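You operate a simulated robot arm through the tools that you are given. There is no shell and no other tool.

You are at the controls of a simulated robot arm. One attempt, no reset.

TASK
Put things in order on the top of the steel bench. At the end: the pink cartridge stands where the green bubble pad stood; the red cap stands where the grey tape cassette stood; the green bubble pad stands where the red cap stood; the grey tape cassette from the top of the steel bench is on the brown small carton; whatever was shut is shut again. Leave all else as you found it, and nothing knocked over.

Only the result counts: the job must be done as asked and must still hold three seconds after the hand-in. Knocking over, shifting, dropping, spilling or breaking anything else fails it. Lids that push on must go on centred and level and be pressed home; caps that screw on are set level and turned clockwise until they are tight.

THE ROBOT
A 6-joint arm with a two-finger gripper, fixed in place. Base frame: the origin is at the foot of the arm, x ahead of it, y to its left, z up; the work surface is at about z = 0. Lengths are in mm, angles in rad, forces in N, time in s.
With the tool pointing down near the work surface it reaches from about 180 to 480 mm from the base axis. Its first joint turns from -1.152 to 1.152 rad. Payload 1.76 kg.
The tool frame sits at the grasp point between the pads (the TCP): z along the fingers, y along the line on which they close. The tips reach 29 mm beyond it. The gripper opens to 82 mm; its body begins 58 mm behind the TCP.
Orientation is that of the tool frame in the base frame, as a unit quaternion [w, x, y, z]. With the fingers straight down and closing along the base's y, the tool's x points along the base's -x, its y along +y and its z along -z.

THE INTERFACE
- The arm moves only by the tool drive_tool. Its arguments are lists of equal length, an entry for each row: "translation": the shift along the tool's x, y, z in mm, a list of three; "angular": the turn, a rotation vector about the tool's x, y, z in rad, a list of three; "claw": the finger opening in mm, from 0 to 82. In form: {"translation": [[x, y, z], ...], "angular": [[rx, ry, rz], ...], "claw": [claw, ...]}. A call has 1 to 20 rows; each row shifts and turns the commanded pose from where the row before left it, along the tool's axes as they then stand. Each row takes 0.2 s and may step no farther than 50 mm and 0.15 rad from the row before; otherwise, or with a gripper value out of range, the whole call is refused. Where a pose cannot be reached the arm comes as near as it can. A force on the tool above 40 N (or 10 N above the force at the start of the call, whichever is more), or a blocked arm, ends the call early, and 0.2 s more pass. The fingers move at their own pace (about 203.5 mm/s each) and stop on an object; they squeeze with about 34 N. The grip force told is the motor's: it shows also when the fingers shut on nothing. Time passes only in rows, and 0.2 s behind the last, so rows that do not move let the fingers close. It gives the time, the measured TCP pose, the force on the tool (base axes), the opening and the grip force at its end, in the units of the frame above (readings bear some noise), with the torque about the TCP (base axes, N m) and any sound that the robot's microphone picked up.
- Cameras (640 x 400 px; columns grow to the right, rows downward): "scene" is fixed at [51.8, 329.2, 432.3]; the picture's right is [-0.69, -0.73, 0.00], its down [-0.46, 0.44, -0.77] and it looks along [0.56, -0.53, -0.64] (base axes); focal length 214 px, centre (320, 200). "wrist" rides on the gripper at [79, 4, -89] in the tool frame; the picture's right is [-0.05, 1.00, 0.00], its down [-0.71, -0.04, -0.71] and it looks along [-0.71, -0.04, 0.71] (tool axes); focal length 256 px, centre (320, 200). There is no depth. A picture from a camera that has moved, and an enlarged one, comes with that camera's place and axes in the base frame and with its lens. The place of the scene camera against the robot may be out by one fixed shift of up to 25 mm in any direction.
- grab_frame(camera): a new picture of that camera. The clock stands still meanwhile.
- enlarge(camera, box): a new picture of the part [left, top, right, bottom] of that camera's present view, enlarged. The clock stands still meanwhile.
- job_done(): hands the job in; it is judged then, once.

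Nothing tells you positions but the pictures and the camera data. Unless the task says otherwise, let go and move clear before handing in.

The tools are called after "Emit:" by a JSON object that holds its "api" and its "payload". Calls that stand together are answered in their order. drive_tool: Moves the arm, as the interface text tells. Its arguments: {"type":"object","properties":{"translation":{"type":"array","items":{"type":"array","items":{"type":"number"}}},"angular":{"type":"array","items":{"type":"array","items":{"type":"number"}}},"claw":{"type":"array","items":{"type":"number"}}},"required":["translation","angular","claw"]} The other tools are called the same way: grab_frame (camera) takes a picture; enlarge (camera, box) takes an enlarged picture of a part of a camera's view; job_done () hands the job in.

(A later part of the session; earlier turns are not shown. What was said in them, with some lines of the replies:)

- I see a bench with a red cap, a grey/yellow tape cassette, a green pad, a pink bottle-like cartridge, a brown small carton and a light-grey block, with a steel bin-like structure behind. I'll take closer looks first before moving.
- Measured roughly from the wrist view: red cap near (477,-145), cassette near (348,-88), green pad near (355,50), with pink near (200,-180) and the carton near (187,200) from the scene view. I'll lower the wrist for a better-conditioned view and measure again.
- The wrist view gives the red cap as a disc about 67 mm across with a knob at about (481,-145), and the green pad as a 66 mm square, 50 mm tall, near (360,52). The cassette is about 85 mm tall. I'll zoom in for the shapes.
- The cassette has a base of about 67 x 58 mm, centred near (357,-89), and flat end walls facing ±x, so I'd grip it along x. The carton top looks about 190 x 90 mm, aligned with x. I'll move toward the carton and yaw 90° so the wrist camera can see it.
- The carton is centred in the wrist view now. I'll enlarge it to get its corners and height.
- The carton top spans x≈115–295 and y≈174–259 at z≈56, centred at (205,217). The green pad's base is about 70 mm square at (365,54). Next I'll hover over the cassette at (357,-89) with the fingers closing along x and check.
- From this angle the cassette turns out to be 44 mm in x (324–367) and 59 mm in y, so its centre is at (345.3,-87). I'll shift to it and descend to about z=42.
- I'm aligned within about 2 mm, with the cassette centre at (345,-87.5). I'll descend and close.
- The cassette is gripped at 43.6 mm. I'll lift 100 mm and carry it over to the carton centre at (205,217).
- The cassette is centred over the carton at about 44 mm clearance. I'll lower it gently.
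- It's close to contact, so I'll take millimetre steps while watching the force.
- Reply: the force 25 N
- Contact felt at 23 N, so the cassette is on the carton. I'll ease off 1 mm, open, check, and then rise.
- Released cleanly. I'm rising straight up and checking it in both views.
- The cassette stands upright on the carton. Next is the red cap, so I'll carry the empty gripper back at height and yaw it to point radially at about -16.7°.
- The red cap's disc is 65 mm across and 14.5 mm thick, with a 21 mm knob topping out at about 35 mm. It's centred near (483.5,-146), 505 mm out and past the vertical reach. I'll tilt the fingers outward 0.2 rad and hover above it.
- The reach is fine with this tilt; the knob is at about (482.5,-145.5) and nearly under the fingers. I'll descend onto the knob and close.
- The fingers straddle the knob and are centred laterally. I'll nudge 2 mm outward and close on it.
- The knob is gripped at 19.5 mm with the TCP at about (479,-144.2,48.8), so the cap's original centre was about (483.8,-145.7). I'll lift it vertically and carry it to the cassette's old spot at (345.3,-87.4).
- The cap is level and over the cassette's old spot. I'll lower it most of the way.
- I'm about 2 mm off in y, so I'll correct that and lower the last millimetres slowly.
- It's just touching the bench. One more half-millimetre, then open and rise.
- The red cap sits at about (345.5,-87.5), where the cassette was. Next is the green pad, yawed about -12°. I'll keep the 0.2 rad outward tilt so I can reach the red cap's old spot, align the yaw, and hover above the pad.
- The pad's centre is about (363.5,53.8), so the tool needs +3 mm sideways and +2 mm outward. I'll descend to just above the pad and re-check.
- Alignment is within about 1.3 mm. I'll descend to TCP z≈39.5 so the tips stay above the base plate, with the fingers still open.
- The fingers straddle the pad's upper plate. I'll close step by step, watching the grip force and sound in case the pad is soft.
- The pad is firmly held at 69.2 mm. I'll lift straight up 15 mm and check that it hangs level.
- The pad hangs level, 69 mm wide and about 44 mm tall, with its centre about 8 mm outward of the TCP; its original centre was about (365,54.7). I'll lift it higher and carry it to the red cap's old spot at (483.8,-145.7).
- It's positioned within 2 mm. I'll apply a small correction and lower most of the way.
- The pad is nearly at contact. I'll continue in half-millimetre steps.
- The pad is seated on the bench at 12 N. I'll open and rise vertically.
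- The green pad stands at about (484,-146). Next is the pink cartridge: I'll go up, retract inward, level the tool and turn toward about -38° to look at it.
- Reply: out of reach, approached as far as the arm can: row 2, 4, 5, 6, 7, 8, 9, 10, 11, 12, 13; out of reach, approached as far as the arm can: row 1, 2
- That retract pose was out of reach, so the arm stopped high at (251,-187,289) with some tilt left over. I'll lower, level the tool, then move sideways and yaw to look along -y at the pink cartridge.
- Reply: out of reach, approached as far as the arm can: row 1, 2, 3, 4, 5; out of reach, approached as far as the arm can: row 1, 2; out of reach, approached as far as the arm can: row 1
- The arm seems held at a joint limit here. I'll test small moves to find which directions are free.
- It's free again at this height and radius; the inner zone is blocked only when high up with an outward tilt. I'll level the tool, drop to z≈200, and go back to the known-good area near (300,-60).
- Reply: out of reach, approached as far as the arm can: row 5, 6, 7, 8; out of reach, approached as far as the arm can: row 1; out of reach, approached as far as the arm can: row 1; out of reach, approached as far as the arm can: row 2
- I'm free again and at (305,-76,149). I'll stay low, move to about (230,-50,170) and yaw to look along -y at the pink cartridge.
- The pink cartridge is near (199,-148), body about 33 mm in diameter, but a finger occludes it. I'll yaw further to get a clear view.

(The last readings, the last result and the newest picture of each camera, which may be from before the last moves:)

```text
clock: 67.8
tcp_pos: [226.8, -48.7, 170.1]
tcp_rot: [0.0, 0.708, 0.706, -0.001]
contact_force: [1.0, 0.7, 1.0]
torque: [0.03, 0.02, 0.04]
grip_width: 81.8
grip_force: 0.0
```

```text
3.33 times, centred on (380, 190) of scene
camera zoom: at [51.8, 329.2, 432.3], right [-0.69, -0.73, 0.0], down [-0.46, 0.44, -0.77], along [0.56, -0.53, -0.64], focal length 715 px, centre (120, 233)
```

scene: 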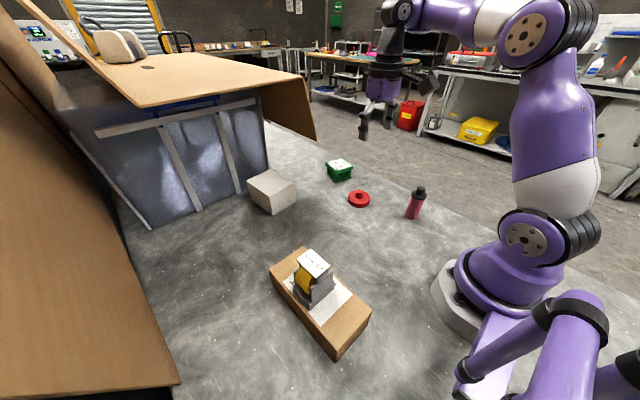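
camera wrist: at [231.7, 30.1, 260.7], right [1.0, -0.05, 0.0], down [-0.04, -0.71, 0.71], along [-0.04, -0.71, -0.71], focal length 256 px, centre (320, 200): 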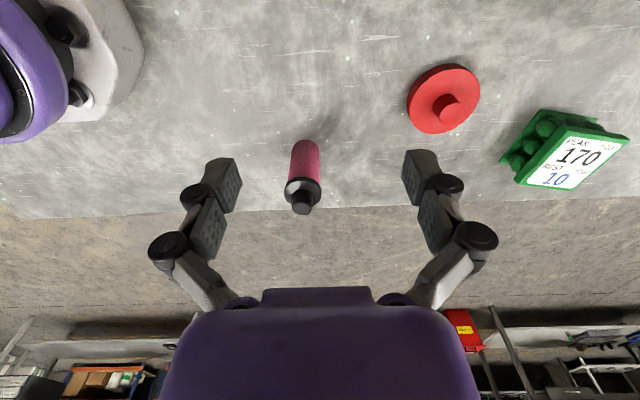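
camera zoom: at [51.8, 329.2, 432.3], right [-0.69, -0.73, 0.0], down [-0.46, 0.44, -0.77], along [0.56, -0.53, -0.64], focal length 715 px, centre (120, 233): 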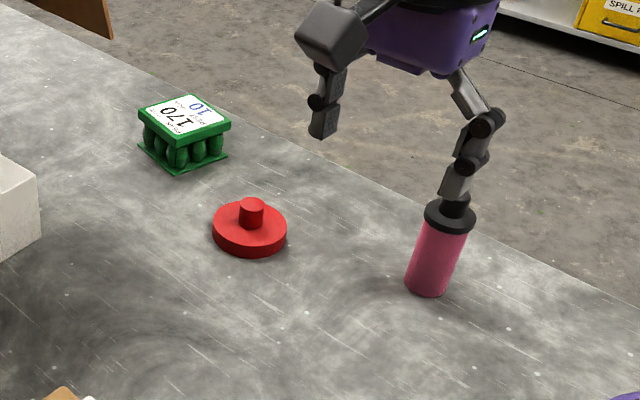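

The pink cartridge stands at about (204,-147), 95 mm tall, with a 33 mm body, a rim at z 69–75 and a knob on top. I'll yaw back to about -36° and hover over it.

Emit:
{"api": "drive_tool", "payload": {"translation": [[0, 0, 0], [0, 0, 0], [0, 0, 0], [0, 0, 0], [0, 0, 0], [0, 0, 0], [0, 0, 0], [-12.9, -31.1, 0], [-12.9, -31.1, 0], [-12.9, -31.1, 0], [0, 0, 0]], "angular": [[0, 0, -0.135], [0, 0, -0.135], [0, 0, -0.135], [0, 0, -0.135], [0, 0, -0.135], [0, 0, -0.135], [0, 0, -0.135], [0, 0, 0], [0, 0, 0], [0, 0, 0], [0, 0, 0]], "claw": [82, 82, 82, 82, 82, 82, 82, 82, 82, 82, 82]}}

Emit:
{"api": "grab_frame", "payload": {"camera": "wrist"}}

Emit:
{"api": "enlarge", "payload": {"camera": "scene", "box": [360, 120, 470, 230]}}

```text
clock: 70.2
tcp_pos: [204.8, -150.7, 169.5]
tcp_rot: [0.0, 0.308, 0.952, 0.0]
contact_force: [0.3, -0.4, 0.3]
torque: [-0.01, -0.01, 0.02]
grip_width: 81.9
grip_force: 0.0
```

```text
taken
camera wrist: at [143.0, -101.8, 260.6], right [0.63, 0.78, 0.0], down [0.55, -0.44, 0.71], along [0.55, -0.44, -0.71], focal length 256 px, centre (320, 200)
```

wrist: 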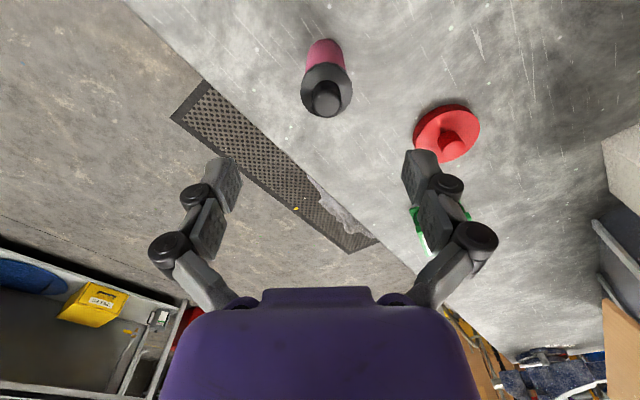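

```text
3.64 times, centred on (415, 175) of scene
camera zoom: at [51.8, 329.2, 432.3], right [-0.69, -0.73, 0.0], down [-0.46, 0.44, -0.77], along [0.56, -0.53, -0.64], focal length 780 px, centre (-26, 291)
```

zoom: 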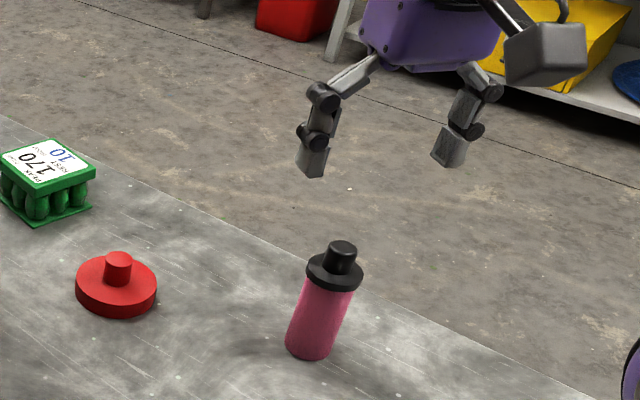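

Emit:
{"api": "enlarge", "payload": {"camera": "wrist", "box": [280, 25, 376, 130]}}

```text
3.81 times, centred on (328, 78) of wrist
camera zoom: at [143.0, -101.8, 260.6], right [0.63, 0.78, 0.0], down [0.55, -0.44, 0.71], along [0.55, -0.44, -0.71], focal length 975 px, centre (290, 667)
```

zoom: 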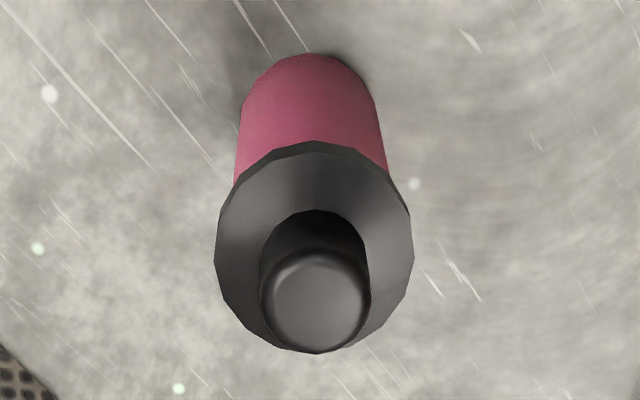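

The cartridge centre is at (204.4,-145.6). I'll correct 4 mm sideways and descend partway around it.

Emit:
{"api": "drive_tool", "payload": {"translation": [[3.3, 4.1, 15], [0, 0, 25], [0, 0, 25], [0, 0, 25], [0, 0, 0]], "angular": [[0, 0, 0], [0, 0, 0], [0, 0, 0], [0, 0, 0], [0, 0, 0]], "claw": [82, 82, 82, 82, 82]}}

Emit:
{"api": "grab_frame", "payload": {"camera": "wrist"}}

Emit:
{"api": "enlarge", "payload": {"camera": "scene", "box": [360, 120, 470, 230]}}

```text
clock: 71.4
tcp_pos: [204.4, -142.8, 81.3]
tcp_rot: [0.0, 0.308, 0.951, 0.0]
contact_force: [0.4, -0.2, -0.2]
torque: [0.0, 0.0, -0.02]
grip_width: 82.2
grip_force: 0.1
```

```text
taken
camera wrist: at [141.9, -93.6, 171.1], right [0.63, 0.78, 0.0], down [0.55, -0.44, 0.71], along [0.55, -0.44, -0.71], focal length 256 px, centre (320, 200)
```

wrist: 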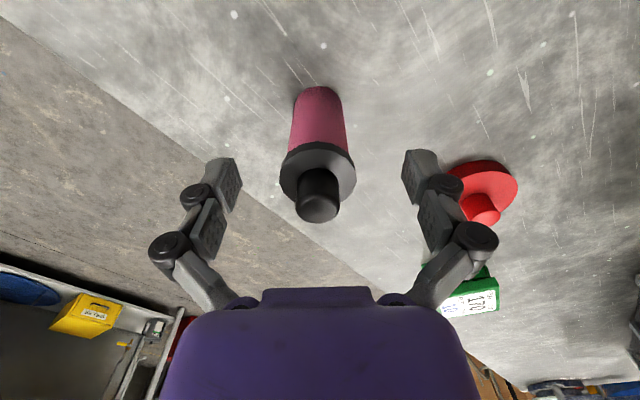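

```text
3.64 times, centred on (415, 175) of scene
camera zoom: at [51.8, 329.2, 432.3], right [-0.69, -0.73, 0.0], down [-0.46, 0.44, -0.77], along [0.56, -0.53, -0.64], focal length 780 px, centre (-26, 291)
```

zoom: 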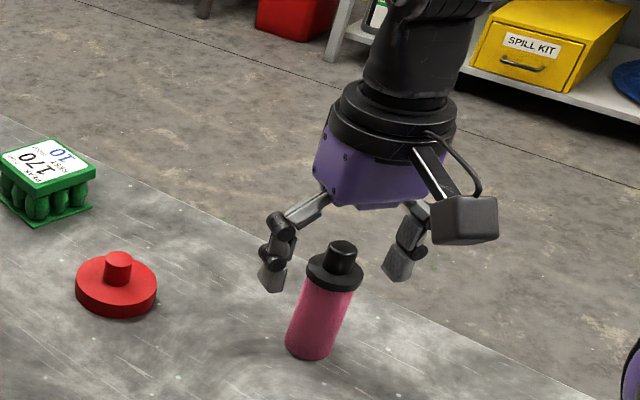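

The cartridge is between the fingers. I'll make a small correction, descend to TCP z≈46, and close on the body.

Emit:
{"api": "drive_tool", "payload": {"translation": [[-2, -1.8, 12], [0, 0, 12], [0, 0, 11.5], [0, 0, 0]], "angular": [[0, 0, 0], [0, 0, 0], [0, 0, 0], [0, 0, 0]], "claw": [82, 82, 70, 60]}}

Emit:
{"api": "grab_frame", "payload": {"camera": "wrist"}}

Emit:
{"api": "enlarge", "payload": {"camera": "scene", "box": [370, 130, 460, 220]}}

```text
clock: 72.4
tcp_pos: [204.5, -142.6, 45.0]
tcp_rot: [0.0, 0.308, 0.952, 0.0]
contact_force: [0.9, 0.7, 0.3]
torque: [0.02, 0.0, -0.01]
grip_width: 59.7
grip_force: 0.0
```

```text
taken
camera wrist: at [143.8, -93.9, 134.6], right [0.63, 0.78, 0.0], down [0.55, -0.44, 0.71], along [0.55, -0.44, -0.71], focal length 256 px, centre (320, 200)
```

wrist: 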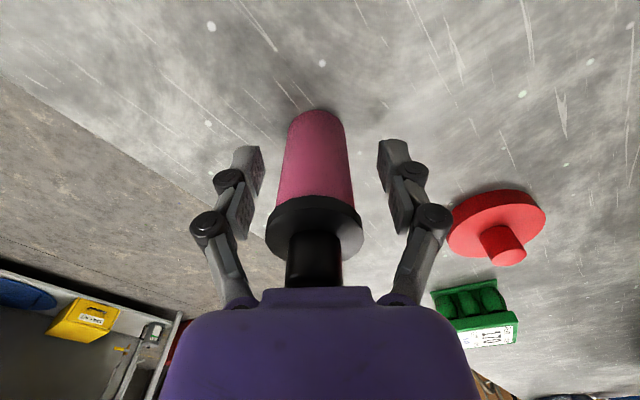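

```text
4.44 times, centred on (415, 175) of scene
camera zoom: at [51.8, 329.2, 432.3], right [-0.69, -0.73, 0.0], down [-0.46, 0.44, -0.77], along [0.56, -0.53, -0.64], focal length 953 px, centre (-102, 311)
```

zoom: 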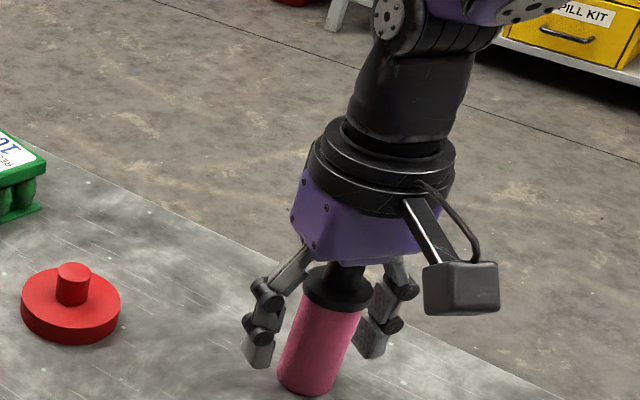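

Emit:
{"api": "drive_tool", "payload": {"translation": [[-1.5, -1.8, 0], [0, 0, 0], [0, 0, 0], [0, 0, 0]], "angular": [[0, 0, 0], [0, 0, 0], [0, 0, 0], [0, 0, 0]], "claw": [60, 45, 30, 24]}}

Emit:
{"api": "grab_frame", "payload": {"camera": "wrist"}}

```text
clock: 73.4
tcp_pos: [205.4, -145.3, 44.8]
tcp_rot: [0.0, 0.307, 0.952, -0.001]
contact_force: [-1.0, -0.4, 3.9]
torque: [0.02, 0.02, -0.01]
grip_width: 32.5
grip_force: 34.1
```

```text
taken
camera wrist: at [143.6, -96.7, 135.4], right [0.63, 0.78, 0.0], down [0.55, -0.44, 0.71], along [0.55, -0.44, -0.71], focal length 256 px, centre (320, 200)
```

wrist: 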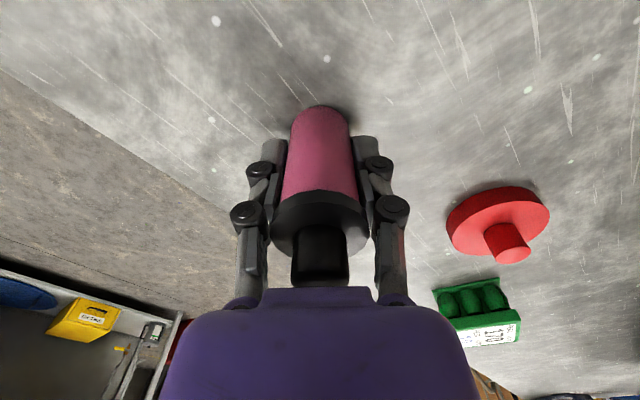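

The cartridge is gripped at 32.5 mm. I'll lift it 100 mm and carry it to the green pad's old spot at (365,54.7).

Emit:
{"api": "drive_tool", "payload": {"translation": [[0, 0, -8], [0, 0, -20], [0, 0, -24], [0, 0, -24], [0, 0, -24], [-1, 19, 0], [-1.8, 31, 0], [-1.8, 32, 0], [-1.8, 32, 0], [-1.8, 32, 0], [-1.7, 32, 0], [-1.7, 32, 0], [-1.1, 26, 0], [-0.6, 20, 0], [0, 0, 0]], "angular": [[0, 0, 0], [0, 0, 0], [0, 0, 0], [0, 0, 0], [0, 0, 0], [0, 0, 0], [0, 0, 0], [0, 0, 0], [0, 0, 0], [0, 0, 0], [0, 0, 0], [0, 0, 0], [0, 0, 0], [0, 0, 0], [0, 0, 0]], "claw": [24, 24, 24, 24, 24, 24, 24, 24, 24, 24, 24, 24, 24, 24, 24]}}

Emit:
{"api": "grab_frame", "payload": {"camera": "wrist"}}

Emit:
{"api": "grab_frame", "payload": {"camera": "scene"}}

```text
clock: 76.6
tcp_pos: [367.2, 54.3, 145.4]
tcp_rot: [0.0, 0.307, 0.952, 0.001]
contact_force: [-0.2, -0.9, -0.6]
torque: [-0.01, -0.04, -0.04]
grip_width: 32.7
grip_force: 33.8
```

```text
taken
camera wrist: at [305.0, 102.8, 235.4], right [0.63, 0.78, 0.0], down [0.55, -0.44, 0.71], along [0.55, -0.44, -0.71], focal length 256 px, centre (320, 200)
```

wrist: 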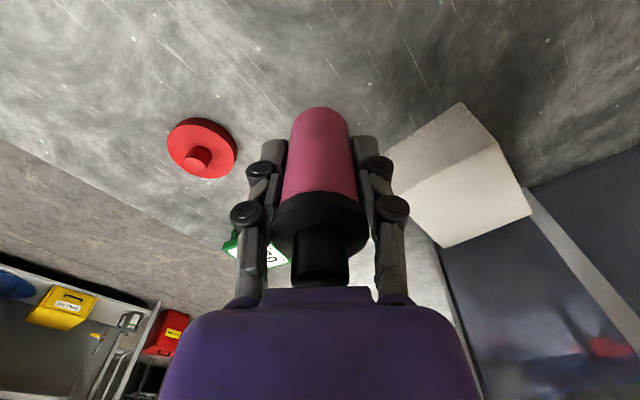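

```text
taken
```

scene: 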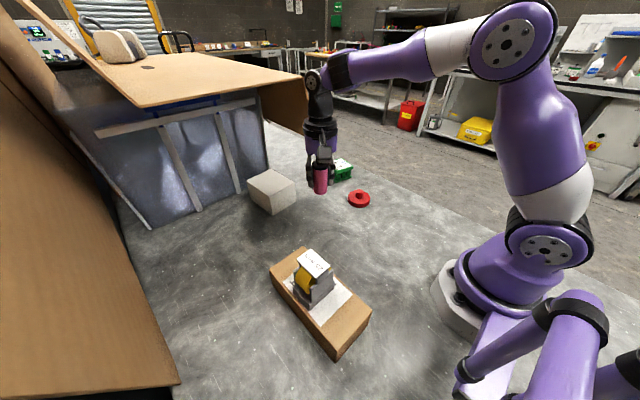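

It's on position within about 1 mm. I'll lower it.

Emit:
{"api": "drive_tool", "payload": {"translation": [[1, -0.4, 20], [0, 0, 25], [0, 0, 25], [0, 0, 16], [0, 0, 7], [0, 0, 0]], "angular": [[0, 0, 0], [0, 0, 0], [0, 0, 0], [0, 0, 0], [0, 0, 0], [0, 0, 0]], "claw": [24, 24, 24, 24, 24, 24]}}

Emit:
{"api": "grab_frame", "payload": {"camera": "wrist"}}

Emit:
{"api": "enlarge", "payload": {"camera": "scene", "box": [270, 130, 380, 240]}}

```text
clock: 78.0
tcp_pos: [366.3, 53.4, 52.6]
tcp_rot: [0.0, 0.307, 0.952, 0.0]
contact_force: [0.2, 0.0, -0.5]
torque: [0.02, 0.01, 0.0]
grip_width: 32.6
grip_force: 34.0
```

```text
taken
camera wrist: at [303.5, 102.6, 142.0], right [0.63, 0.78, 0.0], down [0.55, -0.44, 0.71], along [0.55, -0.44, -0.71], focal length 256 px, centre (320, 200)
```

wrist: 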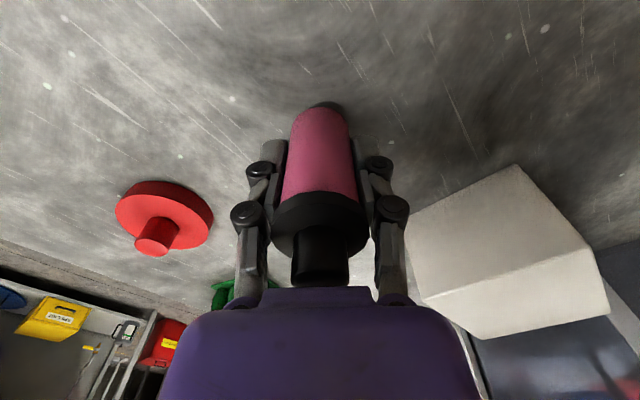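

```text
3.64 times, centred on (325, 185) of scene
camera zoom: at [51.9, 329.2, 432.3], right [-0.69, -0.73, 0.0], down [-0.46, 0.44, -0.77], along [0.56, -0.53, -0.64], focal length 780 px, centre (302, 254)
```

zoom: 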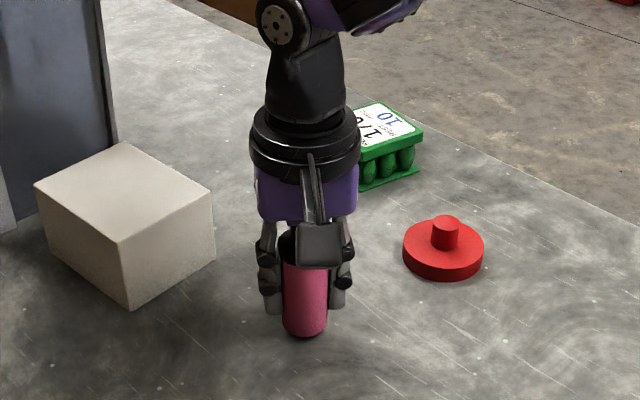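

Emit:
{"api": "drive_tool", "payload": {"translation": [[0, 0, 3], [0, 0, 2], [0, 0, 1], [0, 0, 0]], "angular": [[0, 0, 0], [0, 0, 0], [0, 0, 0], [0, 0, 0]], "claw": [24, 24, 24, 24]}}

Emit:
{"api": "drive_tool", "payload": {"translation": [[0, 0, 0.8], [0, 0, 0]], "angular": [[0, 0, 0], [0, 0, 0]], "claw": [24, 24]}}

```text
clock: 79.0
tcp_pos: [366.1, 53.7, 46.5]
tcp_rot: [0.0, 0.307, 0.952, 0.0]
contact_force: [-0.4, 1.2, -0.5]
torque: [0.01, 0.0, 0.01]
grip_width: 32.6
grip_force: 34.0
```

```text
clock: 79.6
tcp_pos: [365.6, 54.2, 46.0]
tcp_rot: [0.001, 0.307, 0.952, 0.0]
contact_force: [-1.1, -1.8, 6.3]
torque: [-0.08, 0.06, 0.0]
grip_width: 32.5
grip_force: 33.8
```

The cartridge is touching the bench at 6 N. I'll press a touch more, then open evenly and check.

Emit:
{"api": "drive_tool", "payload": {"translation": [[0, 0, 0.4], [0, 0, 0], [0, 0, 0], [0, 0, 0], [0, 0, 0]], "angular": [[0, 0, 0], [0, 0, 0], [0, 0, 0], [0, 0, 0], [0, 0, 0]], "claw": [24, 31, 34, 45, 70]}}

Emit:
{"api": "grab_frame", "payload": {"camera": "wrist"}}

```text
clock: 80.8
tcp_pos: [365.0, 54.5, 45.1]
tcp_rot: [0.0, 0.308, 0.951, 0.0]
contact_force: [-0.3, -0.3, 0.1]
torque: [-0.02, 0.01, -0.03]
grip_width: 70.1
grip_force: 0.0
```

```text
taken
camera wrist: at [302.7, 103.2, 134.6], right [0.63, 0.78, 0.0], down [0.55, -0.44, 0.71], along [0.55, -0.44, -0.71], focal length 256 px, centre (320, 200)
```

wrist: 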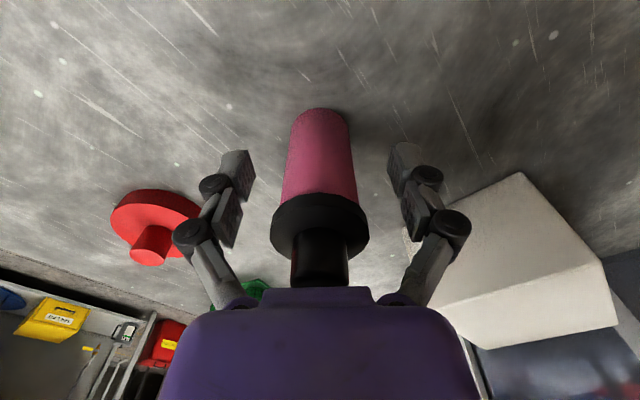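

It stands upright and released. I'm rising straight up, then taking verification views.

Emit:
{"api": "drive_tool", "payload": {"translation": [[0, 0, -10], [0, 0, -20], [0, 0, -25], [0, 0, -25], [0, 0, -30], [0, 0, 0]], "angular": [[0, 0, 0], [0, 0, 0], [0, 0, 0], [0, 0, 0], [0, 0, 0], [0, 0, 0]], "claw": [75, 80, 80, 80, 80, 80]}}

Emit:
{"api": "grab_frame", "payload": {"camera": "wrist"}}

Emit:
{"api": "grab_frame", "payload": {"camera": "scene"}}

```text
clock: 82.2
tcp_pos: [367.4, 53.3, 154.1]
tcp_rot: [0.0, 0.307, 0.952, 0.0]
contact_force: [0.2, 0.7, -0.3]
torque: [0.0, 0.03, -0.01]
grip_width: 80.0
grip_force: 0.1
```

```text
taken
camera wrist: at [305.0, 102.2, 245.2], right [0.63, 0.78, 0.0], down [0.55, -0.44, 0.71], along [0.55, -0.44, -0.71], focal length 256 px, centre (320, 200)
```

wrist: 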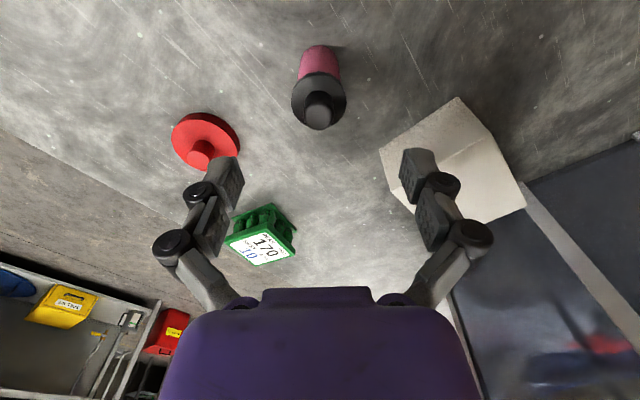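

```text
taken
```

scene: 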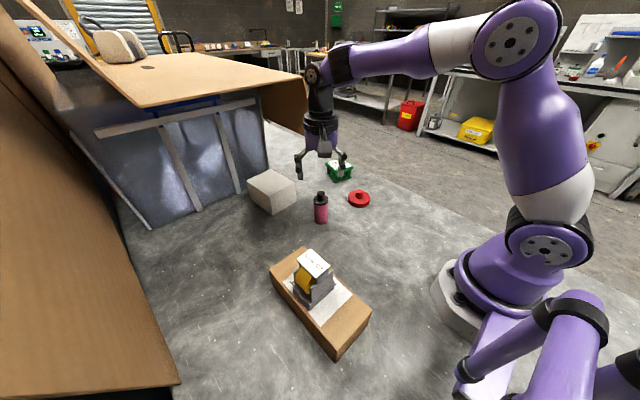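

Everything appears in place. I'll compare the same zoomed view as at the start to check final positions.

Emit:
{"api": "enlarge", "payload": {"camera": "scene", "box": [240, 140, 440, 265]}}

Emit:
{"api": "enlarge", "payload": {"camera": "scene", "box": [260, 230, 388, 366]}}

Emit:
{"api": "enlarge", "payload": {"camera": "wrist", "box": [160, 20, 400, 170]}}

```text
3.20 times, centred on (340, 202) of scene
camera zoom: at [51.8, 329.2, 432.3], right [-0.69, -0.73, 0.0], down [-0.46, 0.44, -0.77], along [0.56, -0.53, -0.64], focal length 686 px, centre (256, 192)
```

zoom: 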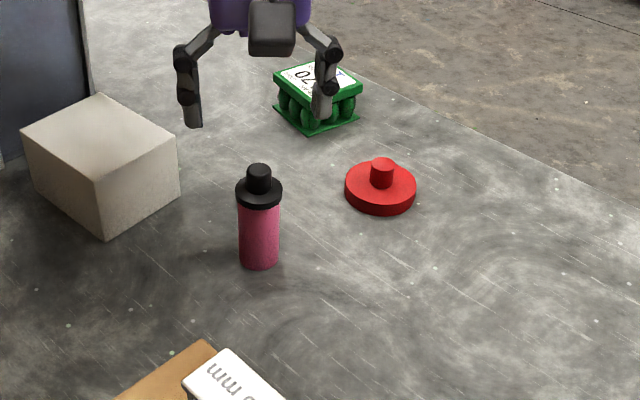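

```text
2.94 times, centred on (324, 298) of scene
camera zoom: at [51.8, 329.2, 432.3], right [-0.69, -0.73, 0.0], down [-0.46, 0.44, -0.77], along [0.56, -0.53, -0.64], focal length 631 px, centre (308, -88)
```

zoom: 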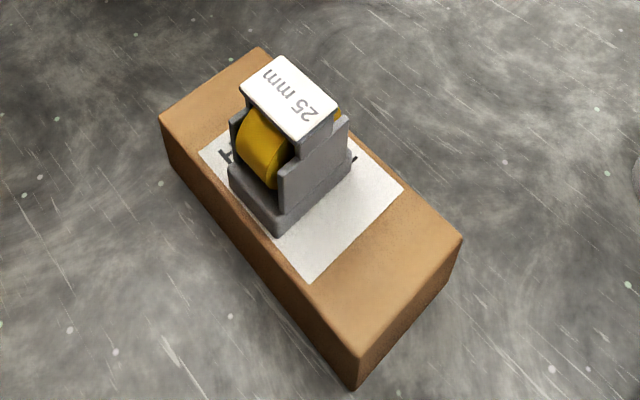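

```text
2.67 times, centred on (280, 95) of wrist
camera zoom: at [305.0, 102.2, 245.2], right [0.63, 0.78, 0.0], down [0.55, -0.44, 0.71], along [0.55, -0.44, -0.71], focal length 683 px, centre (427, 480)
```

zoom: 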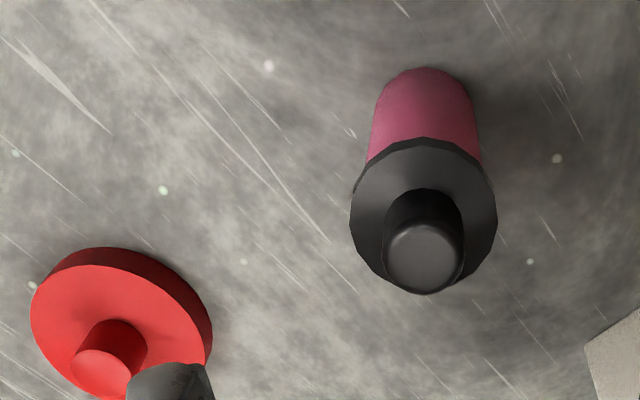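

All objects match their targets in the start-view comparison. The carton, block and the cartridge's cap look unchanged. I'll move a little further clear and hand in.

Emit:
{"api": "drive_tool", "payload": {"translation": [[0, 0, -10], [0, 0, -10], [0, 0, 0], [0, 0, 0]], "angular": [[0, 0, 0], [0, 0, 0], [0, 0, 0], [0, 0, 0]], "claw": [80, 80, 80, 80]}}

Emit:
{"api": "grab_frame", "payload": {"camera": "scene"}}

```text
clock: 83.2
tcp_pos: [367.2, 53.3, 175.5]
tcp_rot: [0.0, 0.308, 0.952, 0.0]
contact_force: [-0.3, 0.5, -0.1]
torque: [0.0, 0.0, 0.04]
grip_width: 80.3
grip_force: 0.0
```

```text
taken
```

scene: 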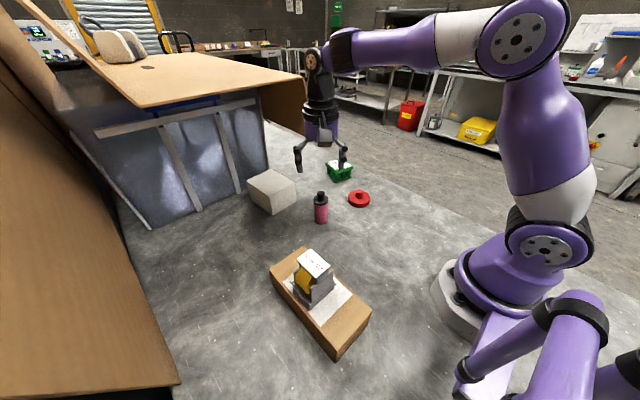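

The scene is stable, all four objects are upright in their target places, and the gripper is empty and clear. Handing in.

Emit:
{"api": "job_done", "payload": {}}

```text
The job is handed in.
```

I moved all four objects to where you asked and handed the job in; I haven't seen the judge's result. In a final check against the starting view, each one lined up with its target and stood upright.

| Object | Now stands | Position (x, y) in mm |
|---|---|---|
| Grey tape cassette | on the brown carton, near the middle | about (206, 219) |
| Red cap | where the cassette stood | about (346, -87) |
| Green bubble pad | where the red cap stood | about (484, -146) |
| Pink cartridge | where the green pad stood | about (365, 55) |

- **Accuracy:** I'd expect each object within 2–3 mm of its target. The arm's position readings vary by about 2 mm.
- **Left as found:** The carton and the light-grey block show no movement. Nothing was opened, and the cartridge's cap is still on.
- **Arm trouble:** After placing the green pad, the arm spent a while in poses it couldn't reach. It stayed well above the bench, and the force readings showed no contact.
- **End state:** The gripper is empty and raised above the pink cartridge.
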